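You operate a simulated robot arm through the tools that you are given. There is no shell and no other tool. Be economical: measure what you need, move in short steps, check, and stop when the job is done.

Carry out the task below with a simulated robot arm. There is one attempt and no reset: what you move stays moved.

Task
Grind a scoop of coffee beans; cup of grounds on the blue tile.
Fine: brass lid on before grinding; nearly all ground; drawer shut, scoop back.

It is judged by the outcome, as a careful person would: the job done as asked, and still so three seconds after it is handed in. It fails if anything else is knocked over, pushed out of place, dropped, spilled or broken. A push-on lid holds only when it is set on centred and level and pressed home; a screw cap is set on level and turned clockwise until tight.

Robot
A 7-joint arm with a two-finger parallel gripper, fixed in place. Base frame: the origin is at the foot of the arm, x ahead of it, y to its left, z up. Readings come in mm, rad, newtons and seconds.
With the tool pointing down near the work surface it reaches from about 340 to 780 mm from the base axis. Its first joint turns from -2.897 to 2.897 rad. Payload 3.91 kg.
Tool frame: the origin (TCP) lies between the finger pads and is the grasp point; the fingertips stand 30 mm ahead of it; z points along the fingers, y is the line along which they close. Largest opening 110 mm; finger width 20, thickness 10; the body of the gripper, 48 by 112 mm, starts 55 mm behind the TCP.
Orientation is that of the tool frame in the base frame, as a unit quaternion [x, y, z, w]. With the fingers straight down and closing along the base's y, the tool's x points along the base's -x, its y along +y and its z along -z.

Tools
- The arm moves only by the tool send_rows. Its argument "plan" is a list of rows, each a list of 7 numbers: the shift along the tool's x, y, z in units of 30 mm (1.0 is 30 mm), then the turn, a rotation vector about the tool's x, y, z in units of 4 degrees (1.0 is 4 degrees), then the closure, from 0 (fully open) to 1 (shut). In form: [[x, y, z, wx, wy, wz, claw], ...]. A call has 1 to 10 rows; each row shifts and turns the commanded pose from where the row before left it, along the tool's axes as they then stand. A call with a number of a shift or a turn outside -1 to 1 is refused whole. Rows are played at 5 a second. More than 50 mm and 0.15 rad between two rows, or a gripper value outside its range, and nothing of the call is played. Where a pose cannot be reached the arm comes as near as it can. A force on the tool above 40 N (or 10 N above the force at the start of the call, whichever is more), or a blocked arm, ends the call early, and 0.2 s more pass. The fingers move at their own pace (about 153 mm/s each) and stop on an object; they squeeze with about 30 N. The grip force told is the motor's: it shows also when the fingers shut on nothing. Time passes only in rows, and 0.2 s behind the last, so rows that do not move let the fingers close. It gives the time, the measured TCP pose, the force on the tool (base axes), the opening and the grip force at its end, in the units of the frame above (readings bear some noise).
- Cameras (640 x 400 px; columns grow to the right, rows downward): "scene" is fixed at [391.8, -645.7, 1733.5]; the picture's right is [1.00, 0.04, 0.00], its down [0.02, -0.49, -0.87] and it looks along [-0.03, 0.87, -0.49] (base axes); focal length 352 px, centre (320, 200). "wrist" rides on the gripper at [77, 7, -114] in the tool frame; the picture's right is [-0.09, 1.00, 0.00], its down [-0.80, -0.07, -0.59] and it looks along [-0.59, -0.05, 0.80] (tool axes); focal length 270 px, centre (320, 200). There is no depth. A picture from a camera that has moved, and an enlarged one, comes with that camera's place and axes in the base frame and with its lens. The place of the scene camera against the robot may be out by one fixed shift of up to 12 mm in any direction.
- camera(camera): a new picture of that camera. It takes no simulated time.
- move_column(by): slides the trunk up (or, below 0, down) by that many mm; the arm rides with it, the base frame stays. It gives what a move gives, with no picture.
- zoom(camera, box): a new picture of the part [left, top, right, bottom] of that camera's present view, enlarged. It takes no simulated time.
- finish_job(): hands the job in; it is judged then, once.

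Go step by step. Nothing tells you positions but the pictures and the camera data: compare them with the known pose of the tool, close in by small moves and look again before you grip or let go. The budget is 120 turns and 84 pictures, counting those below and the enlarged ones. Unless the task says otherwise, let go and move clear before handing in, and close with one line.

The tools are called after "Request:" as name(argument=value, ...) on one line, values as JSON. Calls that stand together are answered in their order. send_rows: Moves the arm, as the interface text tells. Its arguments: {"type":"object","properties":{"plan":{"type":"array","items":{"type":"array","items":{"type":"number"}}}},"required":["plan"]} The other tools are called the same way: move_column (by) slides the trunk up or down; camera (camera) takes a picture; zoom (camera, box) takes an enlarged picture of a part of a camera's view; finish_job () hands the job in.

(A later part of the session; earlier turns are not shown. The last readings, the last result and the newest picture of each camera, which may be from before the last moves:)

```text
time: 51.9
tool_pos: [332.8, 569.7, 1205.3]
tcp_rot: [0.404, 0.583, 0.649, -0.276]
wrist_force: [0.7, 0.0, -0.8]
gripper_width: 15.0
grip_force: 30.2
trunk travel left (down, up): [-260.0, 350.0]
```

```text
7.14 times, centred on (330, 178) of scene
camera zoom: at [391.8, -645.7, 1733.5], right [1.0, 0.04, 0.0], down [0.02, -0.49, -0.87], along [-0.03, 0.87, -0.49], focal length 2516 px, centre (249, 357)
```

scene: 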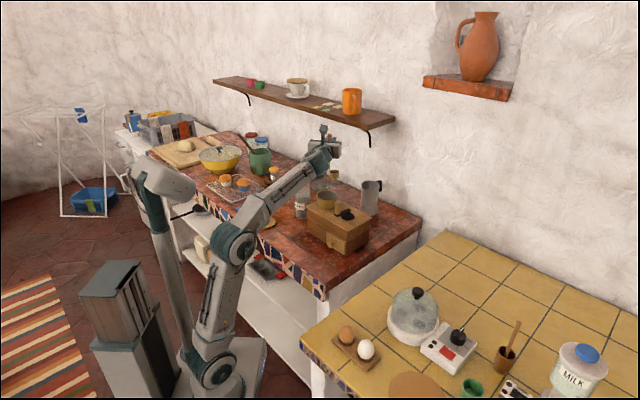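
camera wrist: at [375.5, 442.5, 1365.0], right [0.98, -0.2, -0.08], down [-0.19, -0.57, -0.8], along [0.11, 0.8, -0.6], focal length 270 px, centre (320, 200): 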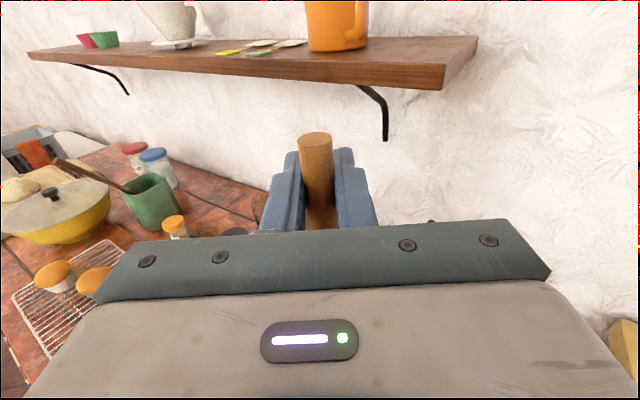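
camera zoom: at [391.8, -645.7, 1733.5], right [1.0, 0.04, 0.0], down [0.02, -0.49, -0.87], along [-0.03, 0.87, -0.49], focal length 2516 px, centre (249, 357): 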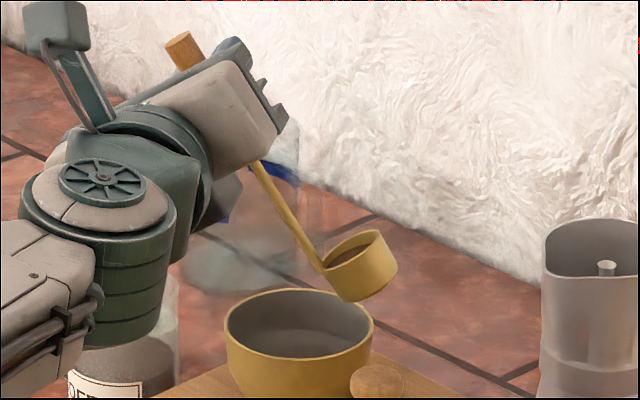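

The tilt is 32° with the lip over the bowl. Continuing the roll.

Request:
send_rows(plan=[[-0.007, -0.3, 0, 0, 0, -1, 1], [-0.007, -0.3, 0, 0, 0, -1, 1], [-0.007, -0.3, 0, 0, 0, -1, 1], [-0.007, -0.263, 0, 0, 0, -1, 1], [-0.007, -0.263, 0, 0, 0, -1, 1], [-0.007, -0.263, 0, 0, 0, -1, 1], [-0.007, -0.263, 0, 0, 0, -1, 1], [-0.007, -0.263, 0, 0, 0, -1, 1], [-0.007, -0.263, 0, 0, 0, -1, 1], [-0.007, -0.263, 0, 0, 0, -1, 1]])

Request:
zoom(camera="scene", box=[280, 150, 360, 206])

```text
time: 54.1
tool_pos: [282.9, 577.8, 1141.4]
tcp_rot: [0.18, 0.685, 0.705, -0.038]
wrist_force: [0.1, 0.1, -1.4]
gripper_width: 15.2
grip_force: 30.1
trunk travel left (down, up): [-260.0, 350.0]
```

```text
7.14 times, centred on (320, 178) of scene
camera zoom: at [391.8, -645.7, 1733.5], right [1.0, 0.04, 0.0], down [0.02, -0.49, -0.87], along [-0.03, 0.87, -0.49], focal length 2516 px, centre (320, 357)
```

zoom: 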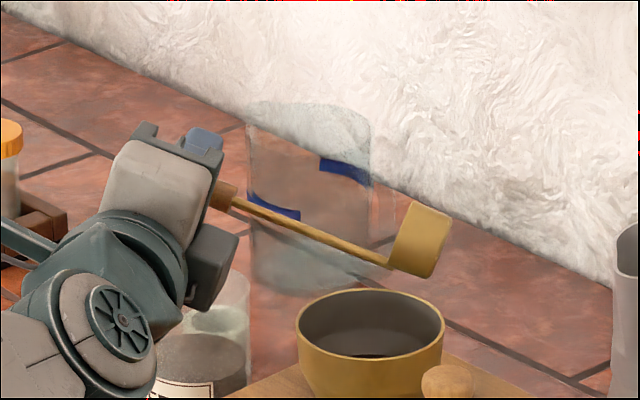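

The tilt is 72° and beans are arriving in the hopper. Continuing to ~112°.

Request:
send_rows(plan=[[-0.007, -0.27, 0, 0, 0, -1, 1], [-0.007, -0.27, 0, 0, 0, -1, 1], [-0.007, -0.27, 0, 0, 0, -1, 1], [-0.007, -0.27, 0, 0, 0, -1, 1], [-0.007, -0.263, 0, 0, 0, -1, 1], [-0.007, -0.263, 0, 0, 0, -1, 1], [-0.007, -0.263, 0, 0, 0, -1, 1], [-0.007, -0.263, 0, 0, 0, -1, 1], [-0.007, -0.263, 0, 0, 0, -1, 1], [-0.007, -0.263, 0, 0, 0, -1, 1]])

Request:
zoom(camera="scene", box=[280, 150, 360, 206])

```text
time: 56.3
tool_pos: [285.5, 578.6, 1063.8]
tcp_rot: [-0.066, 0.706, 0.674, 0.207]
wrist_force: [1.4, -0.3, -0.6]
gripper_width: 15.0
grip_force: 29.9
trunk travel left (down, up): [-260.0, 350.0]
```

```text
7.14 times, centred on (320, 178) of scene
camera zoom: at [391.8, -645.7, 1733.5], right [1.0, 0.04, 0.0], down [0.02, -0.49, -0.87], along [-0.03, 0.87, -0.49], focal length 2516 px, centre (320, 357)
```

zoom: 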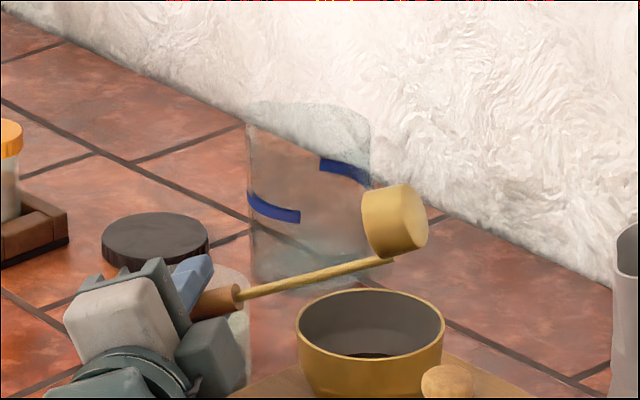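

I'll dwell a moment, tip slightly more, and look into the hopper.

Request:
send_rows(plan=[[-0.007, -0.263, 0, 0, 0, -1, 1], [-0.007, -0.263, 0, 0, 0, -1, 1], [0, 0, 0, 0, 0, 0, 1], [0, 0, 0, 0, 0, 0, 1], [0, 0, 0, 0, 0, 0, 1]])

Request:
zoom(camera="scene", box=[305, 170, 355, 205])

```text
time: 57.5
tool_pos: [292.6, 578.5, 1049.3]
tcp_rot: [-0.114, 0.699, 0.659, 0.253]
wrist_force: [-0.8, 0.4, -2.0]
gripper_width: 15.1
grip_force: 30.3
trunk travel left (down, up): [-260.0, 350.0]
```

```text
11.43 times, centred on (330, 188) of scene
camera zoom: at [391.8, -645.7, 1733.5], right [1.0, 0.04, 0.0], down [0.02, -0.49, -0.87], along [-0.03, 0.87, -0.49], focal length 4026 px, centre (206, 343)
```

zoom: 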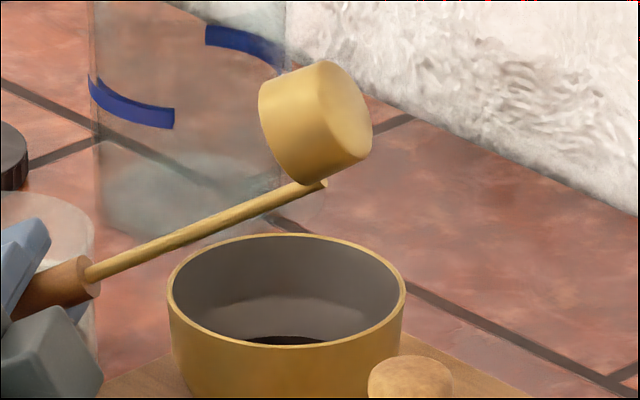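

The beans are in the hopper. I'll reverse the roll along the same path.

Request:
send_rows(plan=[[0, 0.263, 0, 0, 0, 1, 1], [0, 0.263, 0, 0, 0, 1, 1], [0, 0.263, 0, 0, 0, 1, 1], [0, 0.263, 0, 0, 0, 1, 1], [0, 0.263, 0, 0, 0, 1, 1], [0, 0.263, 0, 0, 0, 1, 1], [0, 0.263, 0, 0, 0, 1, 1], [0, 0.263, 0, 0, 0, 1, 1], [0, 0.263, 0, 0, 0, 1, 1], [0, 0.263, 0, 0, 0, 1, 1]])

Request:
send_rows(plan=[[0, 0.263, 0, 0, 0, 1, 1], [0, 0.263, 0, 0, 0, 1, 1], [0, 0.263, 0, 0, 0, 1, 1], [0, 0.263, 0, 0, 0, 1, 1], [0, 0.263, 0, 0, 0, 1, 1], [0, 0.263, 0, 0, 0, 1, 1], [0, 0.263, 0, 0, 0, 1, 1], [0, 0.263, 0, 0, 0, 1, 1], [0, 0.263, 0, 0, 0, 1, 1], [0, 0.263, 0, 0, 0, 1, 1]])

Request:
send_rows(plan=[[0, 0.263, 0, 0, 0, 1, 1], [0, 0.263, 0, 0, 0, 1, 1], [0, 0.263, 0, 0, 0, 1, 1], [0, 0.263, 0, 0, 0, 1, 1], [0, 0.263, 0, 0, 0, 1, 1], [0.1, 0.263, 0, 0, 0, 1, 1], [0.1, 0.263, 0, 0, 0, 1, 1], [0.1, 0.263, 0, 0, 0, 1, 1], [0.1, 0.263, 0, 0, 0, 1, 1], [0.1, 0.263, 0, 0, 0, 1, 1]])

Request:
zoom(camera="scene", box=[290, 150, 370, 206])

```text
time: 59.7
tool_pos: [276.0, 580.3, 1125.6]
tcp_rot: [0.133, 0.696, 0.705, 0.012]
wrist_force: [0.3, -0.3, -1.7]
gripper_width: 14.9
grip_force: 29.8
trunk travel left (down, up): [-260.0, 350.0]
```

```text
time: 61.9
tool_pos: [311.5, 572.8, 1192.7]
tcp_rot: [0.362, 0.609, 0.667, -0.23]
wrist_force: [-1.0, 0.0, -3.3]
gripper_width: 14.9
grip_force: 30.2
trunk travel left (down, up): [-260.0, 350.0]
```

```text
time: 64.1
tool_pos: [379.0, 560.1, 1237.9]
tcp_rot: [0.548, 0.449, 0.547, -0.445]
wrist_force: [0.3, -1.7, -2.5]
gripper_width: 14.9
grip_force: 29.8
trunk travel left (down, up): [-260.0, 350.0]
```

```text
7.14 times, centred on (330, 178) of scene
camera zoom: at [391.8, -645.7, 1733.5], right [1.0, 0.04, 0.0], down [0.02, -0.49, -0.87], along [-0.03, 0.87, -0.49], focal length 2516 px, centre (249, 357)
```

zoom: 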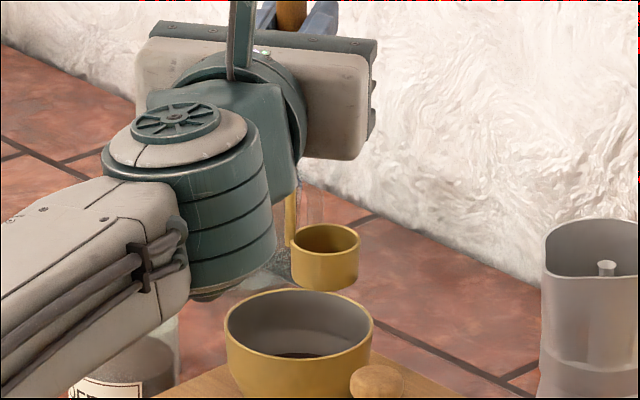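

The scoop is empty. I'll return it above its original spot and lower with the trunk.

Request:
send_rows(plan=[[0, -0.695, -0.39, 0, 0, 0, 1], [0, -0.695, -0.39, 0, 0, 0, 1], [0, -0.695, -0.39, 0, 0, 0, 1], [0, -0.695, -0.39, 0, 0, 0, 1], [0, -0.695, -0.39, 0, 0, 0, 1], [0, -0.695, -0.39, 0, 0, 0, 1], [0, -0.695, -0.39, 0, 0, 0, 1], [0, -0.695, -0.39, 0, 0, 0, 1], [0, 0, 0, 0, 0, 0, 1]])

Request:
move_column(by=-180)

Request:
zoom(camera="scene", box=[230, 170, 350, 254])

```text
time: 66.1
tool_pos: [196.6, 500.2, 1236.7]
tcp_rot: [0.548, 0.448, 0.548, -0.445]
wrist_force: [0.0, -0.3, -1.7]
gripper_width: 15.4
grip_force: 30.0
trunk travel left (down, up): [-260.0, 350.0]
```

```text
time: 68.1
tool_pos: [197.0, 498.7, 1057.6]
tcp_rot: [0.548, 0.449, 0.548, -0.444]
wrist_force: [0.1, 0.0, -1.6]
gripper_width: 15.1
grip_force: 29.7
trunk travel left (down, up): [-80.0, 530.0]
```

```text
4.76 times, centred on (290, 212) of scene
camera zoom: at [391.8, -645.7, 1733.5], right [1.0, 0.04, 0.0], down [0.02, -0.49, -0.87], along [-0.03, 0.87, -0.49], focal length 1677 px, centre (463, 143)
```

zoom: 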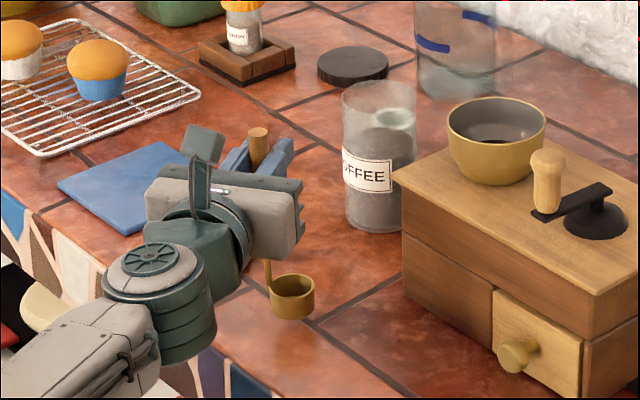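

I'll lower the last ~14 mm gently and release.

Request:
send_rows(plan=[[-0.15, 0, 0.07, 0, 0, 0, 1], [-0.15, 0, 0, 0, 0, 0, 1], [-0.1, 0, 0, 0, 0, 0, 1], [-0.07, 0, 0, 0, 0, 0, 1], [0, 0, 0, 0, 0, 0, 1]])

```text
time: 69.3
tool_pos: [197.2, 501.5, 1042.4]
tcp_rot: [0.549, 0.449, 0.548, -0.443]
wrist_force: [-0.5, -0.3, -1.7]
gripper_width: 14.8
grip_force: 30.1
trunk travel left (down, up): [-80.0, 530.0]
```

Request:
send_rows(plan=[[-0.04, 0, 0, 0, 0, 0, 1], [0, 0, 0, 0, 0, 0, 1]])

Request:
zoom(camera="scene", box=[260, 205, 320, 247])

```text
time: 69.9
tool_pos: [197.2, 502.2, 1041.8]
tcp_rot: [0.548, 0.449, 0.548, -0.446]
wrist_force: [1.2, 2.0, 2.6]
gripper_width: 15.1
grip_force: 29.7
trunk travel left (down, up): [-80.0, 530.0]
```

```text
9.52 times, centred on (290, 226) of scene
camera zoom: at [391.8, -645.7, 1733.5], right [1.0, 0.04, 0.0], down [0.02, -0.49, -0.87], along [-0.03, 0.87, -0.49], focal length 3355 px, centre (606, -48)
```

zoom: 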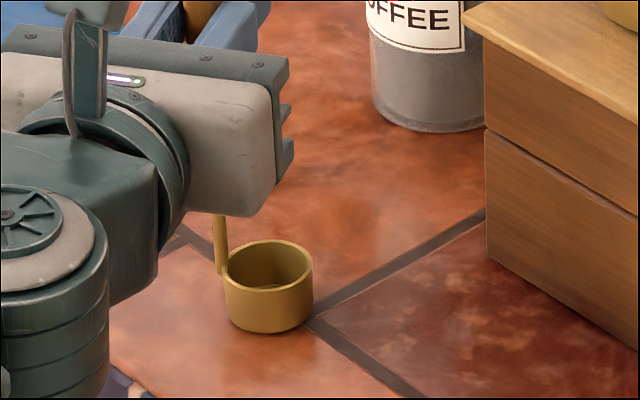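

The cup has touched the table (force now upward). I'll release slowly and back straight off.

Request:
send_rows(plan=[[0, 0, 0, 0, 0, 0, 0.8], [0, 0, 0, 0, 0, 0, 0.6], [0, 0, 0, 0, 0, 0, 0.3], [0, 0, 0, 0, 0, 0, 0.1], [0, 0, -0.6, 0, 0, 0, 0], [0, 0, -0.8, 0, 0, 0, 0], [0, 0, -0.8, 0, 0, 0, 0], [0, 0, -0.8, 0, 0, 0, 0], [0, 0, 0, 0, 0, 0, 0]])

Request:
camera(camera="wrist")

Request:
zoom(camera="scene", box=[230, 170, 350, 254])

```text
time: 71.9
tool_pos: [204.5, 434.6, 1012.0]
tcp_rot: [0.575, 0.449, 0.518, -0.447]
wrist_force: [-0.5, 0.4, 0.2]
gripper_width: 110.3
grip_force: 0.1
trunk travel left (down, up): [-80.0, 530.0]
```

```text
38 pictures are left
camera wrist: at [193.9, 323.8, 1095.0], right [0.97, -0.2, -0.14], down [-0.23, -0.61, -0.76], along [0.07, 0.77, -0.64], focal length 270 px, centre (320, 200)
```

wrist: 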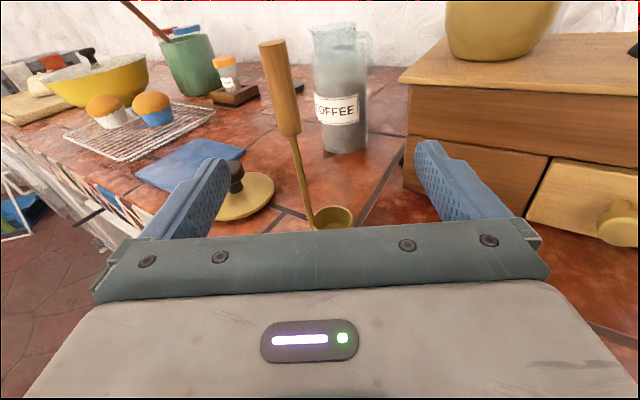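

```text
4.76 times, centred on (290, 212) of scene
camera zoom: at [391.8, -645.7, 1733.5], right [1.0, 0.04, 0.0], down [0.02, -0.49, -0.87], along [-0.03, 0.87, -0.49], focal length 1677 px, centre (463, 143)
```

zoom: 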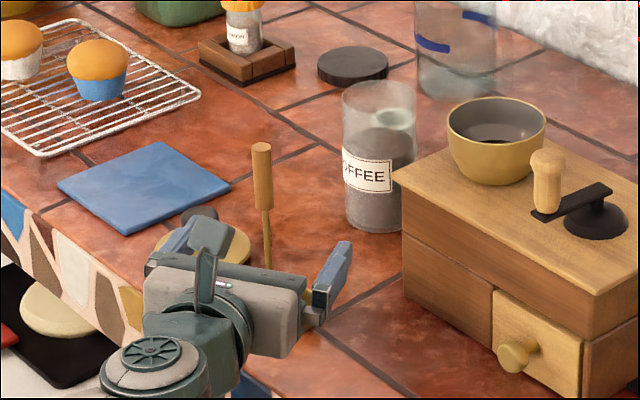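

The scoop stands back upright in its place. Next is the lid, near (122,600). I'll raise the trunk and turn the tool to point down.

Request:
move_column(by=300)

Request:
send_rows(plan=[[0, 0, 0, 0, -1, 0, 0], [0, 0, 0, 0, -1, 0, 0], [0, 0, 0, 0, -1, 0, 0], [0, 0, 0, 0, -1, 0, 0], [0, 0, 0, 0, -1, 0, 0], [0, 0, 0, 0, -1, 0, 0], [0, 0, 0, 0, -1, 0, 0], [0, 0, 0, 0, -1, 0, 0], [0, 0, 0, 0, -1, 0, 0], [0, 0, 0, 0, -1, 0, 0]])

Request:
send_rows(plan=[[0, 0, 0, 0, -1, 0, 0], [0, 0, 0, 0, -1, 0, 0], [0, 0, 0, 0, -1, 0, 0], [0, 0, 0, 0, -1, 0, 0], [0, 0, 0, 0, -1, 0, 0], [0, 0, 0, 0, -1, 0, 0], [0, 0, 0, 0, -1, 0, 0], [0, 0, 0, 0, -1, 0, 0], [0, 0, 0, 0, -1, 0, 0], [0, 0, 0, 0, -1, 0, 0]])

Request:
move_column(by=150)

Request:
camera(camera="scene")

```text
time: 74.9
tool_pos: [179.2, 415.8, 1342.6]
tcp_rot: [0.548, 0.45, 0.548, -0.444]
wrist_force: [-0.3, 0.3, -0.9]
gripper_width: 110.2
grip_force: 0.1
trunk travel left (down, up): [-380.0, 230.0]
```

```text
time: 77.1
tool_pos: [181.3, 413.6, 1342.3]
tcp_rot: [0.704, 0.572, 0.327, -0.264]
wrist_force: [-0.6, -0.4, -0.2]
gripper_width: 109.9
grip_force: 0.1
trunk travel left (down, up): [-380.0, 230.0]
```

```text
time: 79.3
tool_pos: [176.3, 416.4, 1341.1]
tcp_rot: [0.767, 0.626, 0.111, -0.084]
wrist_force: [0.2, 0.2, -0.4]
gripper_width: 110.3
grip_force: 0.1
out of reach, approached as far as the arm can: row 5, 6, 10
trunk travel left (down, up): [-380.0, 230.0]
```

```text
time: 81.0
tool_pos: [175.7, 417.9, 1491.2]
tcp_rot: [0.767, 0.626, 0.112, -0.083]
wrist_force: [-0.8, 0.9, 0.4]
gripper_width: 110.0
grip_force: 0.0
trunk travel left (down, up): [-530.0, 80.0]
```

```text
36 pictures are left
```

scene: 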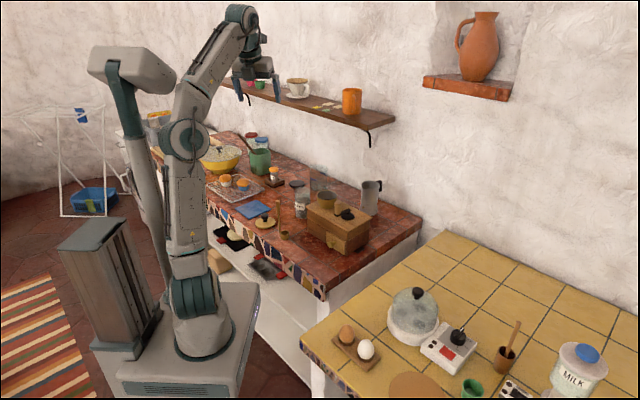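

The elbow is up. I'll finish the pitch and move above the lid.

Request:
send_rows(plan=[[0, 0, 0.5, 0, -1, 0, 0], [0, 0, 0.5, 0, -1, 0, 0], [0, 0, 0.5, 0, -1, 0, 0], [0, 0, 0.5, 0, -1, 0, 0], [0.9, -0.5, 1, 0, 0, 0, 0], [0.9, -0.5, 1, 0, 0, 0, 0], [0.9, -0.5, 1, 0, 0, 0, 0], [0.9, -0.5, 1, 0, 0, 0, 0], [0.9, -0.5, 1, 0, 0, 0, 0], [0.9, -0.48, 1, 0, 0, 0, 0]])

Request:
camera(camera="wrist")

```text
time: 83.2
tool_pos: [123.3, 590.9, 1238.2]
tcp_rot: [0.774, 0.633, 0.004, 0.006]
wrist_force: [0.2, -0.3, 0.1]
gripper_width: 110.3
grip_force: 0.1
out of reach, approached as far as the arm can: row 3, 4
trunk travel left (down, up): [-530.0, 80.0]
```

```text
35 pictures are left
camera wrist: at [144.8, 663.7, 1350.5], right [0.96, -0.28, 0.02], down [-0.24, -0.77, 0.59], along [-0.16, -0.57, -0.8], focal length 270 px, centre (320, 200)
```

wrist: 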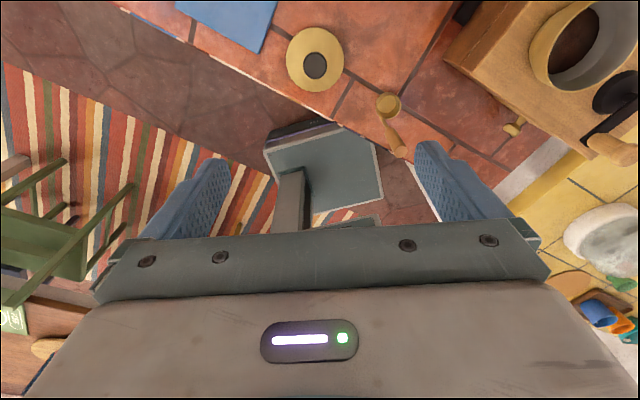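

The lid centre is near (123,597). I'll descend to just above the knob and look.

Request:
send_rows(plan=[[0.2, 0, 0.95, 0, 0, 0, 0], [0, 0, 0.95, 0, 0, 0, 0], [0, 0, 0.95, 0, 0, 0, 0], [0, 0, 0.95, 0, 0, 0, 0], [0, 0, 0.95, 0, 0, 0, 0], [0, 0, 0.95, 0, 0, 0, 0], [0, 0, 0.95, 0, 0, 0, 0], [0, 0, 0.95, 0, 0, 0, 0]])

Request:
camera(camera="wrist")

Request:
zoom(camera="scene", box=[220, 180, 320, 250])

```text
time: 85.0
tool_pos: [195.5, 584.6, 1020.2]
tcp_rot: [0.809, 0.588, 0.007, -0.003]
wrist_force: [-1.1, 0.5, -0.5]
gripper_width: 110.2
grip_force: 0.0
trunk travel left (down, up): [-530.0, 80.0]
```

```text
34 pictures are left
camera wrist: at [225.7, 651.8, 1134.2], right [0.92, -0.39, 0.0], down [-0.32, -0.75, 0.58], along [-0.23, -0.54, -0.81], focal length 270 px, centre (320, 200)
```

wrist: 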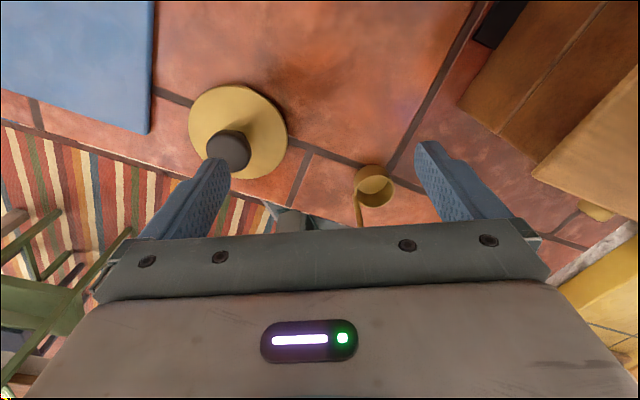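

```text
5.71 times, centred on (270, 215) of scene
camera zoom: at [391.8, -645.7, 1733.5], right [1.0, 0.04, 0.0], down [0.02, -0.49, -0.87], along [-0.03, 0.87, -0.49], focal length 2013 px, centre (606, 114)
```

zoom: 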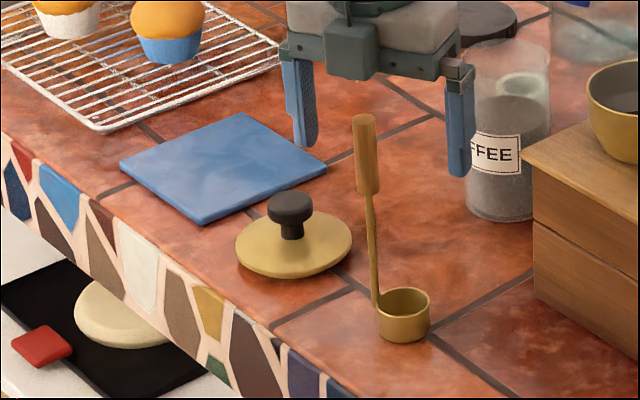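

The arm drifted sideways near a limit. I'll check whether it has settled before going on.

Request:
send_rows(plan=[[0, -0.8, -0.6, 0, 0, 0, 0], [0, -0.8, -0.6, 0, 0, 0, 0]])

```text
time: 85.5
tool_pos: [192.6, 585.3, 1033.1]
tcp_rot: [0.821, 0.571, 0.005, 0.007]
wrist_force: [0.1, 0.7, 1.1]
gripper_width: 109.9
grip_force: 0.0
trunk travel left (down, up): [-530.0, 80.0]
stopped in row 2: the arm was blocked; the commanded pose is now the measured one
```

Request:
camera(camera="scene")

Request:
zoom(camera="scene", box=[90, 80, 330, 248])

```text
32 pictures are left
```

scene: 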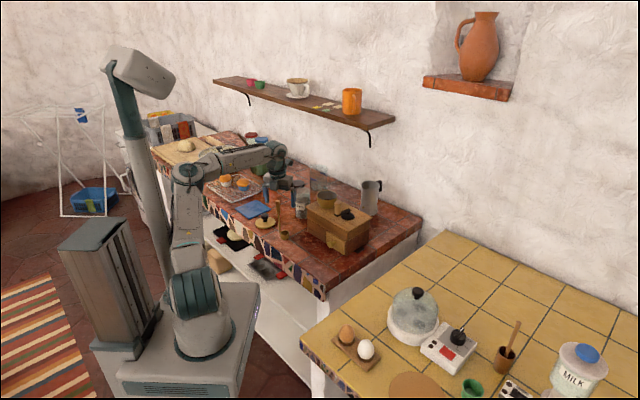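

```text
2.38 times, centred on (210, 164) of scene
camera zoom: at [391.8, -645.7, 1733.5], right [1.0, 0.04, 0.0], down [0.02, -0.49, -0.87], along [-0.03, 0.87, -0.49], focal length 839 px, centre (582, 286)
```

zoom: 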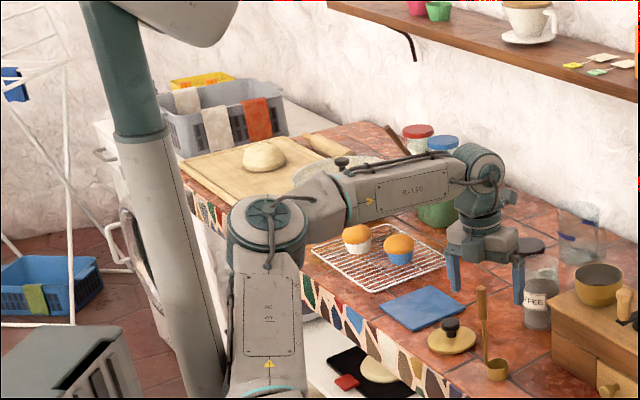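

The elbow has swung against the robot's mast. I'll go up and unwind the hand yaw back toward its starting orientation, where the elbow was free.

Request:
send_rows(plan=[[0, 0, -0.5, 0, 0, -0.5, 0], [0, 0, -0.7, 0, 0, -1, 0], [0, 0, -0.8, 0, 0, -1, 0], [0, 0, -0.8, 0, 0, -1, 0], [0, 0, -0.8, 0, 0, -1, 0], [0, 0, -0.8, 0, 0, -1, 0], [0, 0, -0.8, 0, 0, -1, 0], [0, 0, 0, 0, 0, -1, 0], [0, 0, 0, 0, 0, -1, 0], [0, 0, 0, 0, 0, -1, 0]])

Request:
send_rows(plan=[[0, 0, 0, 0, 0, -1, 0], [0, 0, 0, 0, 0, -1, 0], [0, 0, 0, 0, 0, -1, 0], [0, 0, 0, 0, 0, -1, 0], [0, 0, 0, 0, 0, -1, 0], [0, 0, 0, 0, 0, -1, 0], [0, 0, 0, 0, 0, -1, 0], [0, 0, 0, 0, 0, -1, 0], [0, 0, 0, 0, 0, -1, 0]])

Request:
camera(camera="scene")

```text
time: 87.7
tool_pos: [187.8, 586.5, 1188.6]
tcp_rot: [0.588, 0.809, 0.003, 0.009]
wrist_force: [0.1, 0.4, -0.3]
gripper_width: 110.2
grip_force: 0.1
trunk travel left (down, up): [-530.0, 80.0]
```

```text
time: 89.7
tool_pos: [189.7, 586.6, 1188.8]
tcp_rot: [0.31, 0.951, 0.001, 0.01]
wrist_force: [0.5, 0.1, 0.5]
gripper_width: 110.0
grip_force: 0.0
trunk travel left (down, up): [-530.0, 80.0]
```

```text
30 pictures are left
```

scene: 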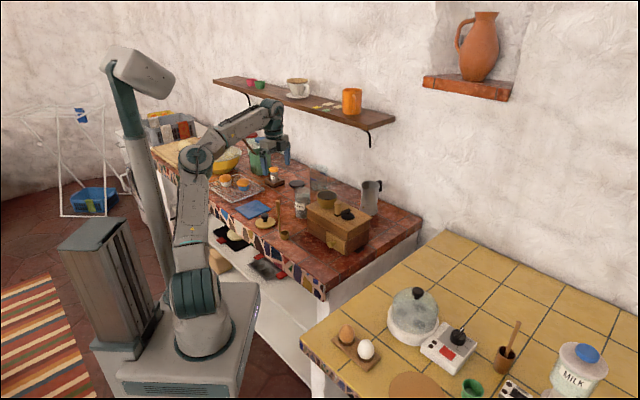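

The elbow is free again. Now I'll go above the lid.

Request:
send_rows(plan=[[0.7, -0.35, 0, 0, 0, 0, 0], [0.7, -0.35, 0, 0, 0, 0, 0], [0.6, -0.35, 0, 0, 0, 0, 0], [0, 0, 0.9, 0, 0, 0, 0], [0, 0, 0.9, 0, 0, 0, 0], [0, 0, 0.9, 0, 0, 0, 0], [0, 0, 0.9, 0, 0, 0, 0], [0, 0, 0.9, 0, 0, 0, 0], [0, 0, 0.9, 0, 0, 0, 0], [0, 0, 0, 0, 0, 0, 0]])

Request:
camera(camera="wrist")

```text
time: 91.9
tool_pos: [184.7, 588.2, 1034.8]
tcp_rot: [0.357, 0.934, 0.006, 0.001]
wrist_force: [0.7, -0.3, 1.0]
gripper_width: 110.1
grip_force: 0.0
trunk travel left (down, up): [-530.0, 80.0]
```

```text
29 pictures are left
camera wrist: at [131.7, 641.8, 1147.8], right [0.73, 0.68, 0.01], down [0.54, -0.6, 0.59], along [0.41, -0.43, -0.81], focal length 270 px, centre (320, 200)
```

wrist: 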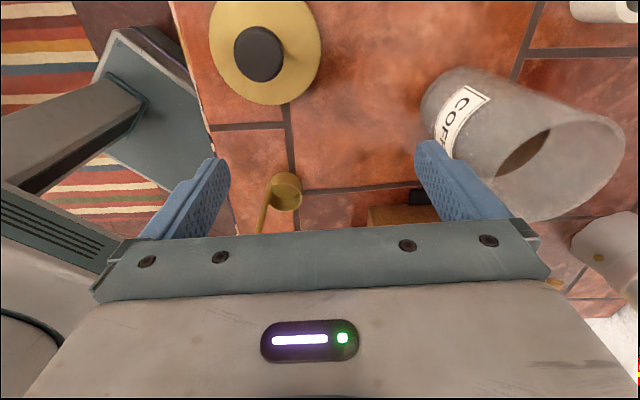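

The arm still won't move left because the elbow is still leaning on the mast side. I'll go back toward the start pose to restore the original posture.

Request:
send_rows(plan=[[0, 0, -1, 0, 0, -1, 0], [0, 0, -1, 0, 0, -1, 0], [0, 0, -1, 0, 0, -1, 0], [0, 0, -1, 0, 0, -1, 0], [0, 0, -1, 0, 0, -1, 0], [0, 0, -1, 0, 0, -1, 0], [0, 0, -1, 0, 0, -1, 0], [0, 0, -1, 0, 0, -1, 0], [0, 0, -1, 0, 0, -1, 0], [0, 0, -1, 0, 0, -1, 0]])

Request:
send_rows(plan=[[0, -0.9, 0, 0, 0, 0, 0], [0, -0.9, 0, 0, 0, 0, 0], [0, -0.9, 0, 0, 0, 0, 0], [0.2, -0.9, 0, 0, 0, 0, 0], [0.4, -0.9, 0, 0, 0, 0, 0], [0.4, -0.9, 0, 0, 0, 0, 0], [0.4, -0.9, 0, 0, 0, 0, 0], [0.4, 0, 0, 0, 0, 0, 0], [0.4, 0, 0, 0, 0, 0, 0]])

Request:
camera(camera="scene")

```text
time: 94.1
tool_pos: [111.3, 585.7, 1313.7]
tcp_rot: [-0.036, 0.999, 0.0, 0.011]
wrist_force: [-1.8, 0.0, -0.5]
gripper_width: 109.8
grip_force: 0.0
out of reach, approached as far as the arm can: row 9, 10
trunk travel left (down, up): [-530.0, 80.0]
```

```text
time: 95.3
tool_pos: [214.2, 441.3, 1305.0]
tcp_rot: [0.085, 0.996, -0.016, 0.019]
wrist_force: [-0.2, -0.6, 0.5]
gripper_width: 110.0
grip_force: 0.1
trunk travel left (down, up): [-530.0, 80.0]
stopped in row 5: the arm was blocked; the commanded pose is now the measured one
```

```text
28 pictures are left
```

scene: 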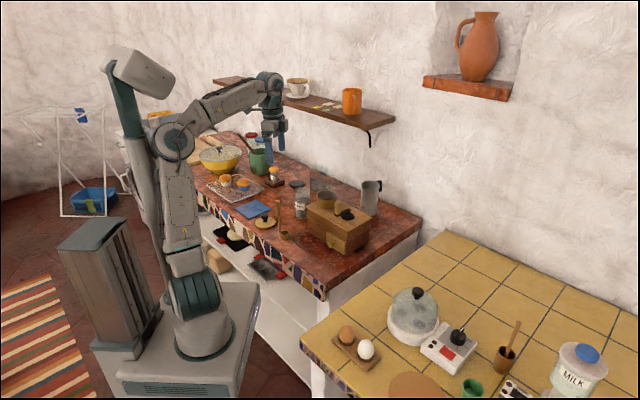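

The elbow rests against the mast. I'll extend slightly and keep unwinding the hand yaw the other way, which should swing the elbow to the right.

Request:
send_rows(plan=[[0, 1, 0, 0, 0, 0, 0], [0, 1, 0, 0, 0, -1, 0], [0, 0, 0, 0, 0, -1, 0], [0, 0, 0, 0, 0, -1, 0], [0, 0, 0, 0, 0, -1, 0], [0, 0, 0, 0, 0, -1, 0], [0, 0, 0, 0, 0, -1, 0], [0, 0, 0, 0, 0, -1, 0], [0, 0, 0, 0, 0, -1, 0], [0, 0, 0, 0, 0, -1, 0]])

Request:
send_rows(plan=[[0, 0, 0, 0, 0, -1, 0], [0, 0, 0, 0, 0, -1, 0], [0, 0, 0, 0, 0, -1, 0], [0, 0, 0, 0, 0, -1, 0], [0, 0, 0, 0, 0, -1, 0], [0, 0, 0, 0, 0, -1, 0], [0, 0, 0, 0, 0, -1, 0], [0, 0, 0, 0, 0, -1, 0], [0, 0, 0, 0, 0, -1, 0], [0, 0, 0, 0, 0, -1, 0]])

Request:
camera(camera="scene")

```text
time: 97.5
tool_pos: [225.1, 499.4, 1302.9]
tcp_rot: [-0.229, 0.973, -0.021, 0.013]
wrist_force: [-0.8, 0.4, 0.5]
gripper_width: 109.9
grip_force: 0.0
trunk travel left (down, up): [-530.0, 80.0]
```

```text
time: 99.7
tool_pos: [224.2, 500.7, 1302.6]
tcp_rot: [-0.547, 0.836, -0.025, 0.005]
wrist_force: [-0.3, 0.6, -0.6]
gripper_width: 110.0
grip_force: 0.1
trunk travel left (down, up): [-530.0, 80.0]
```

```text
27 pictures are left
```

scene: 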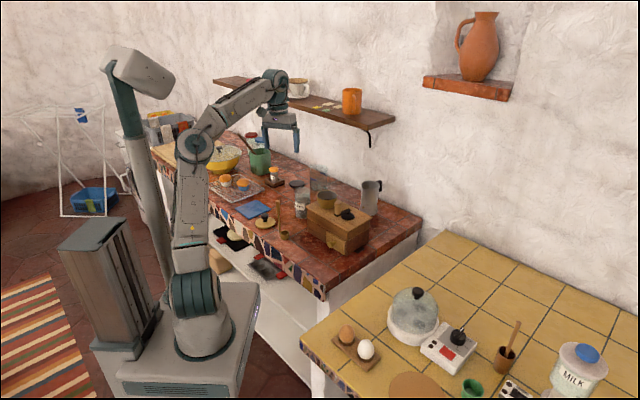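

The elbow came off the mast. I'll try moving over the lid at this yaw.

Request:
send_rows(plan=[[-0.27, 0.73, 0, 0, 0, 0, 0], [-0.27, 0.73, 0.3, 0, 0, 0, 0], [-0.27, 0.73, 0.6, 0, 0, 0, 0], [-0.26, 0.73, 0.8, 0, 0, 0, 0], [-0.26, 0.72, 0.8, 0, 0, 0, 0], [-0.26, 0.72, 0.8, 0, 0, 0, 0], [0, 0, 0.8, 0, 0, 0, 0]])

Request:
camera(camera="wrist")

```text
time: 101.3
tool_pos: [127.3, 593.5, 1170.8]
tcp_rot: [-0.547, 0.837, -0.024, 0.006]
wrist_force: [0.1, -0.4, 0.7]
gripper_width: 109.8
grip_force: 0.1
trunk travel left (down, up): [-530.0, 80.0]
```

```text
26 pictures are left
camera wrist: at [87.2, 527.6, 1285.6], right [-0.88, 0.48, -0.05], down [0.36, 0.73, 0.58], along [0.32, 0.49, -0.81], focal length 270 px, centre (320, 200)
```

wrist: 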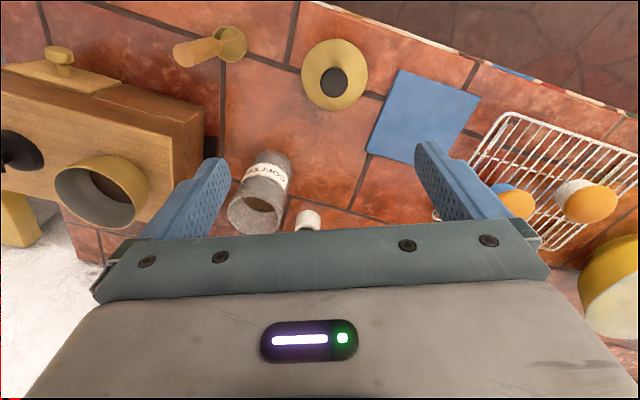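

Reachable now. The lid averages to (124,594). I'll level the tool and descend to z≈1000.

Request:
send_rows(plan=[[0, 0.1, 0, -0.667, -0.24, 0, 0], [0, 0, 0.8, 0, 0, 0, 0], [0, 0, 0.8, 0, 0, 0, 0], [0, 0, 0.8, 0, 0, 0, 0], [0, 0, 0.8, 0, 0, 0, 0], [0, 0, 0.8, 0, 0, 0, 0], [0, 0, 0.8, 0, 0, 0, 0], [0, 0, 0.8, 0, 0, 0, 0], [0, 0, 0, 0, 0, 0, 0]])

Request:
camera(camera="wrist")

```text
time: 103.3
tool_pos: [168.4, 587.0, 1015.4]
tcp_rot: [-0.516, 0.856, 0.011, 0.001]
wrist_force: [0.4, -0.6, -0.1]
gripper_width: 109.9
grip_force: 0.1
trunk travel left (down, up): [-530.0, 80.0]
```

```text
25 pictures are left
camera wrist: at [127.9, 519.1, 1127.2], right [-0.84, 0.54, 0.02], down [0.44, 0.66, 0.6], along [0.32, 0.51, -0.8], focal length 270 px, centre (320, 200)
```

wrist: 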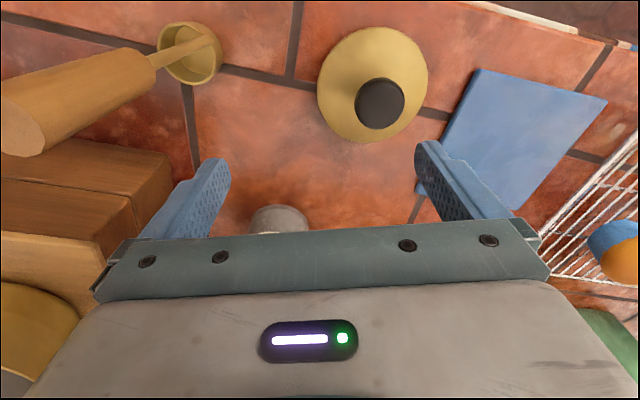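

Descending with the arm folds the elbow into the mast. I'll go back up and use the trunk to descend instead.

Request:
send_rows(plan=[[0, 0, -0.9, 0, 0, 0, 0], [0, 0, -0.9, 0, 0, 0, 0], [0, 0, -0.9, 0, 0, 0, 0], [0.1, 0.3, -0.9, 0, 0, 0, 0], [0.1, 0.3, -0.9, 0, 0, -0.5, 0], [0.1, 0.3, -0.9, 0, 0, -0.5, 0], [0.1, 0.4, -0.9, 0, 0, 0, 0], [0.1, 0.4, -0.9, 0, 0, 0, 0], [0, 0, 0, 0, 0, 0, 0]])

```text
time: 105.3
tool_pos: [77.2, 596.9, 1220.4]
tcp_rot: [-0.572, 0.82, 0.0, 0.0]
wrist_force: [0.2, 0.2, -0.7]
gripper_width: 109.8
grip_force: 0.0
trunk travel left (down, up): [-530.0, 80.0]
```

Request:
send_rows(plan=[[-0.15, -0.5, 0, 0, 0, 0, 0], [-0.15, -0.5, 0, 0, 0, 0, 0], [-0.15, -0.5, 0, 0, 0, 0, 0], [0, 0, 0, 0, 0, 0, 0]])

Request:
move_column(by=-220)

Request:
camera(camera="wrist")

```text
time: 106.3
tool_pos: [119.3, 595.0, 1220.6]
tcp_rot: [-0.576, 0.818, -0.001, 0.001]
wrist_force: [0.2, 0.3, 0.6]
gripper_width: 109.8
grip_force: 0.0
trunk travel left (down, up): [-530.0, 80.0]
```

```text
time: 108.6
tool_pos: [119.6, 595.8, 1001.3]
tcp_rot: [-0.575, 0.818, -0.001, 0.0]
wrist_force: [-0.1, -0.4, -0.3]
gripper_width: 110.0
grip_force: 0.1
trunk travel left (down, up): [-310.0, 300.0]
```

```text
24 pictures are left
camera wrist: at [88.1, 524.0, 1113.8], right [-0.91, 0.42, 0.0], down [0.34, 0.73, 0.59], along [0.25, 0.54, -0.8], focal length 270 px, centre (320, 200)
```

wrist: 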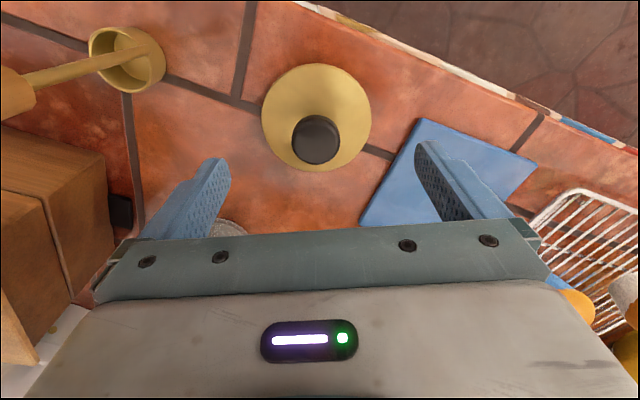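

The lid is right under the gripper at (121.5,588) with its knob top near z 945. I'll centre and lower with the trunk.

Request:
send_rows(plan=[[0.11, -0.08, 0, 0, 0, 0, 0], [0.11, -0.07, 0, 0, 0, 0, 0], [0, 0, 0, 0, 0, 0, 0]])

Request:
move_column(by=-52)

Request:
zoom(camera="scene", box=[230, 180, 310, 236])

```text
time: 109.4
tool_pos: [122.1, 588.4, 1000.7]
tcp_rot: [-0.575, 0.818, 0.0, 0.001]
wrist_force: [0.7, 0.2, -1.1]
gripper_width: 110.1
grip_force: 0.1
trunk travel left (down, up): [-310.0, 300.0]
```

```text
time: 110.3
tool_pos: [122.6, 587.3, 948.7]
tcp_rot: [-0.575, 0.818, -0.001, 0.001]
wrist_force: [0.1, 0.1, -0.1]
gripper_width: 110.0
grip_force: 0.1
trunk travel left (down, up): [-258.0, 352.0]
```

```text
7.14 times, centred on (270, 208) of scene
camera zoom: at [391.8, -645.7, 1733.5], right [1.0, 0.04, 0.0], down [0.02, -0.49, -0.87], along [-0.03, 0.87, -0.49], focal length 2516 px, centre (677, 143)
```

zoom: 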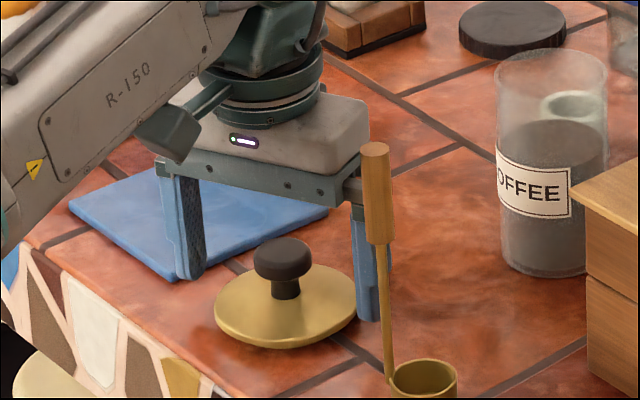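

I'll check the knob position between the fingers from the wrist camera.

Request:
camera(camera="wrist")

```text
22 pictures are left
camera wrist: at [90.2, 516.3, 1061.9], right [-0.91, 0.42, 0.0], down [0.34, 0.73, 0.59], along [0.25, 0.54, -0.8], focal length 270 px, centre (320, 200)
```

wrist: 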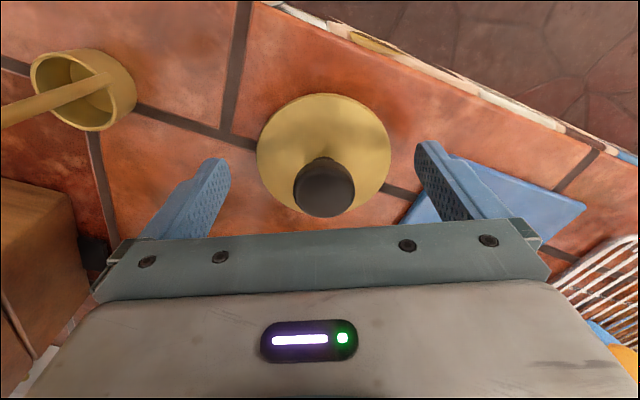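

The knob is centred on the grasp axis within ~2 mm. I'll close.

Request:
send_rows(plan=[[0, 0, 0, 0, 0, 0, 0.4], [0, 0, 0, 0, 0, 0, 0.7], [0, 0, 0, 0, 0, 0, 0.9], [0, 0, 0, 0, 0, 0, 1], [0, 0, 0, 0, 0, 0, 1]])

Request:
move_column(by=225)

Request:
camera(camera="wrist")

```text
time: 111.5
tool_pos: [122.1, 587.5, 948.4]
tcp_rot: [-0.575, 0.818, -0.001, 0.0]
wrist_force: [-1.2, -0.2, 0.1]
gripper_width: 32.2
grip_force: 30.4
trunk travel left (down, up): [-258.0, 352.0]
```

```text
time: 113.9
tool_pos: [120.6, 588.1, 1173.4]
tcp_rot: [-0.576, 0.817, -0.001, 0.0]
wrist_force: [0.7, -1.5, -1.5]
gripper_width: 32.0
grip_force: 30.2
trunk travel left (down, up): [-483.0, 127.0]
```

```text
21 pictures are left
camera wrist: at [90.2, 516.6, 1286.7], right [-0.91, 0.42, 0.0], down [0.34, 0.73, 0.59], along [0.25, 0.54, -0.8], focal length 270 px, centre (320, 200)
```

wrist: 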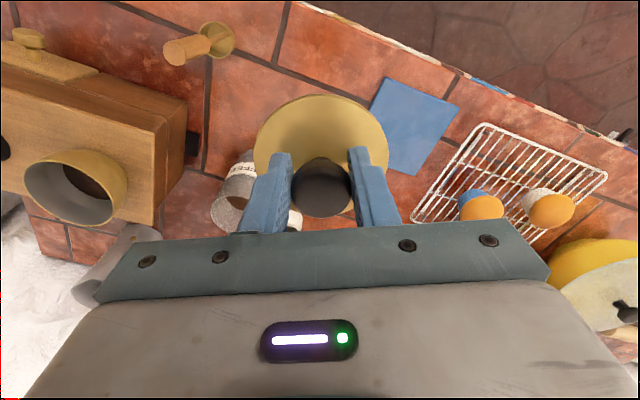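

The lid is held level. I'll carry it over the hopper at (384,557).

Request:
send_rows(plan=[[-0.197, -0.861, 0, 0, 0, 0, 1], [-0.197, -0.861, 0, 0, 0, 0, 1], [-0.197, -0.861, 0, 0, 0, 0, 1], [-0.197, -0.861, 0, 0, 0, 0, 1], [-0.197, -0.861, 0, 0, 0, 0, 1], [-0.197, -0.861, 0, 0, 0, 0, 1], [-0.197, -0.861, 0, 0, 0, 0, 1], [-0.197, -0.861, 0, 0, 0, 0, 1], [-0.197, -0.861, 0, 0, 0, 0, 1], [-0.197, -0.861, 0, 0, 0, 0, 1]])

Request:
send_rows(plan=[[0, 0, 0.4, 0, 0, 0, 1], [0, 0, 0.4, 0, 0, 0, 1], [0, 0, 0.4, 0, 0, 0, 1], [0, 0, 0, 0, 0, 0, 1]])

Request:
zoom(camera="scene", box=[290, 150, 370, 206])

Request:
camera(camera="wrist")

```text
time: 116.1
tool_pos: [387.2, 555.5, 1173.0]
tcp_rot: [-0.575, 0.818, -0.001, -0.001]
wrist_force: [0.1, -0.8, -0.6]
gripper_width: 32.1
grip_force: 29.9
trunk travel left (down, up): [-483.0, 127.0]
```

```text
time: 117.1
tool_pos: [385.6, 555.3, 1138.2]
tcp_rot: [-0.576, 0.817, -0.001, 0.001]
wrist_force: [0.5, -0.7, -0.8]
gripper_width: 32.2
grip_force: 30.2
trunk travel left (down, up): [-483.0, 127.0]
```

```text
7.14 times, centred on (330, 178) of scene
camera zoom: at [391.8, -645.7, 1733.5], right [1.0, 0.04, 0.0], down [0.02, -0.49, -0.87], along [-0.03, 0.87, -0.49], focal length 2516 px, centre (249, 357)
```

zoom: 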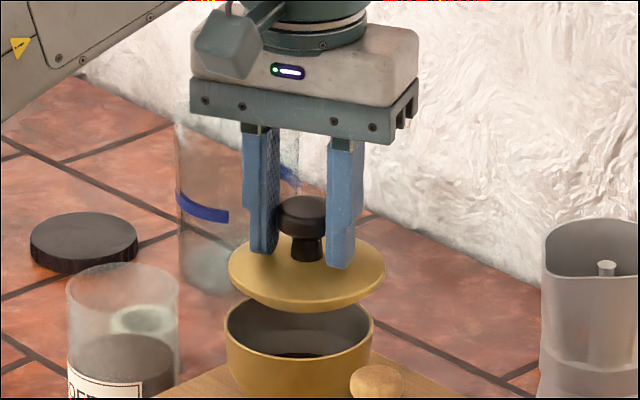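

```text
19 pictures are left
camera wrist: at [353.7, 485.3, 1250.8], right [-0.91, 0.42, 0.0], down [0.34, 0.73, 0.59], along [0.25, 0.54, -0.8], focal length 270 px, centre (320, 200)
```

wrist: 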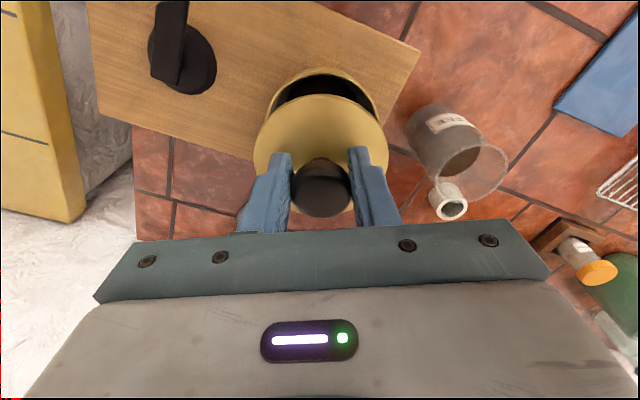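

The lid needs about -4 mm in x. I'll correct, lower to just above the rim, and re-check.

Request:
send_rows(plan=[[0.076, 0.114, 0, 0, 0, 0, 1], [0, 0, 0.25, 0, 0, 0, 1], [0, 0, 0.25, 0, 0, 0, 1], [0, 0, 0.15, 0, 0, 0, 1], [0, 0, 0, 0, 0, 0, 1]])

Request:
zoom(camera="scene", box=[300, 160, 360, 202])

```text
time: 118.3
tool_pos: [381.8, 555.3, 1118.8]
tcp_rot: [-0.576, 0.818, -0.001, 0.001]
wrist_force: [-0.1, 0.3, -0.5]
gripper_width: 32.4
grip_force: 29.9
trunk travel left (down, up): [-483.0, 127.0]
```

```text
9.52 times, centred on (330, 181) of scene
camera zoom: at [391.8, -645.7, 1733.5], right [1.0, 0.04, 0.0], down [0.02, -0.49, -0.87], along [-0.03, 0.87, -0.49], focal length 3355 px, centre (225, 381)
```

zoom: 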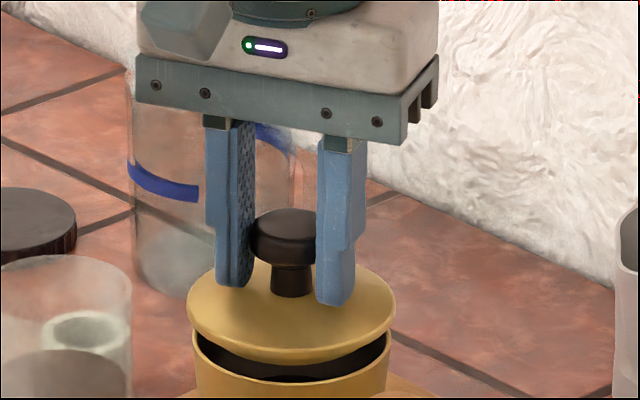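

x is aligned. I'll lower in small steps to find contact.

Request:
send_rows(plan=[[0, 0, 0.1, 0, 0, 0, 1], [0, 0, 0.1, 0, 0, 0, 1], [0, 0, 0, 0, 0, 0, 1]])

Request:
zoom(camera="scene", box=[300, 160, 360, 202])

```text
time: 119.1
tool_pos: [382.3, 554.9, 1115.4]
tcp_rot: [-0.576, 0.818, 0.0, 0.001]
wrist_force: [2.3, -1.3, 18.0]
gripper_width: 32.4
grip_force: 29.9
trunk travel left (down, up): [-483.0, 127.0]
```

```text
9.52 times, centred on (330, 181) of scene
camera zoom: at [391.8, -645.7, 1733.5], right [1.0, 0.04, 0.0], down [0.02, -0.49, -0.87], along [-0.03, 0.87, -0.49], focal length 3355 px, centre (225, 381)
```

zoom: 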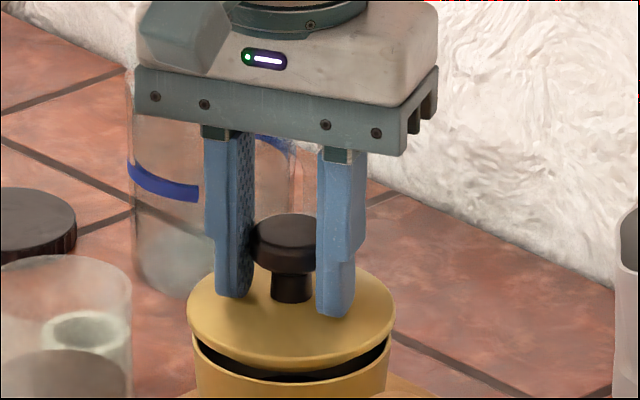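

Contact at z 1115 with 18 N: the plug is on the rim, and the lid may sit slightly far in y. I'll lighten the force and search a little toward -y.

Request:
send_rows(plan=[[0.05, -0.017, -0.04, 0, 0, 0, 1], [0, 0, 0, 0, 0, 0, 1]])

Request:
send_rows(plan=[[0.05, -0.017, 0, 0, 0, 0, 1], [0, 0, 0, 0, 0, 0, 1]])

Request:
send_rows(plan=[[0.05, -0.017, 0, 0, 0, 0, 1], [0, 0, 0, 0, 0, 0, 1]])

```text
time: 119.7
tool_pos: [380.9, 553.6, 1113.7]
tcp_rot: [-0.576, 0.817, -0.001, 0.0]
wrist_force: [3.2, 3.7, 14.5]
gripper_width: 32.1
grip_force: 29.7
trunk travel left (down, up): [-483.0, 127.0]
```

```text
time: 120.3
tool_pos: [380.0, 551.9, 1113.3]
tcp_rot: [-0.576, 0.818, -0.001, -0.001]
wrist_force: [-0.3, 1.2, 6.8]
gripper_width: 32.2
grip_force: 29.9
trunk travel left (down, up): [-483.0, 127.0]
```

```text
time: 120.9
tool_pos: [380.3, 551.5, 1115.0]
tcp_rot: [-0.576, 0.817, -0.002, -0.001]
wrist_force: [-2.0, 0.9, 2.5]
gripper_width: 32.3
grip_force: 30.3
trunk travel left (down, up): [-483.0, 127.0]
```

The force fell as I moved, so the plug may be entering. I'll press gently.

Request:
send_rows(plan=[[0, 0, 0.08, 0, 0, 0, 1], [0, 0, 0, 0, 0, 0, 1]])

Request:
send_rows(plan=[[0, 0, 0.08, 0, 0, 0, 1], [0, 0, 0, 0, 0, 0, 1]])

Request:
zoom(camera="scene", box=[300, 160, 360, 202])

```text
time: 121.5
tool_pos: [380.7, 550.0, 1113.4]
tcp_rot: [-0.575, 0.818, 0.0, 0.002]
wrist_force: [0.4, 2.8, 13.9]
gripper_width: 32.5
grip_force: 30.0
trunk travel left (down, up): [-483.0, 127.0]
```

```text
time: 122.1
tool_pos: [379.2, 548.4, 1107.0]
tcp_rot: [-0.575, 0.818, -0.002, -0.003]
wrist_force: [-1.1, -6.8, 7.1]
gripper_width: 32.5
grip_force: 29.4
trunk travel left (down, up): [-483.0, 127.0]
```

```text
9.52 times, centred on (330, 181) of scene
camera zoom: at [391.8, -645.7, 1733.5], right [1.0, 0.04, 0.0], down [0.02, -0.49, -0.87], along [-0.03, 0.87, -0.49], focal length 3355 px, centre (225, 381)
```

zoom: 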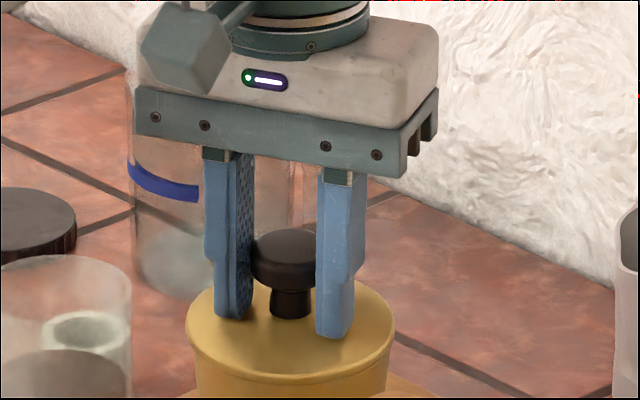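

The lid dropped in. I'll press it home.

Request:
send_rows(plan=[[0, 0, 0.1, 0, 0, 0, 1], [0, 0, 0.1, 0, 0, 0, 1], [0, 0, 0, 0, 0, 0, 1]])

Request:
send_rows(plan=[[0, 0, 0.15, 0, 0, 0, 1], [0, 0, 0.1, 0, 0, 0, 1], [0, 0, 0, 0, 0, 0, 1]])

```text
time: 122.9
tool_pos: [380.8, 548.8, 1105.6]
tcp_rot: [-0.575, 0.818, 0.001, 0.002]
wrist_force: [3.2, 3.1, 26.7]
gripper_width: 32.3
grip_force: 29.8
trunk travel left (down, up): [-483.0, 127.0]
```

```text
time: 123.3
tool_pos: [381.4, 549.2, 1106.6]
tcp_rot: [-0.575, 0.818, 0.0, 0.004]
wrist_force: [-0.9, -1.8, 11.9]
gripper_width: 32.2
grip_force: 30.0
trunk travel left (down, up): [-483.0, 127.0]
stopped in row 1: the force on the tool passed its limit (the readings are from after the stop); the commanded pose is now the measured one
```

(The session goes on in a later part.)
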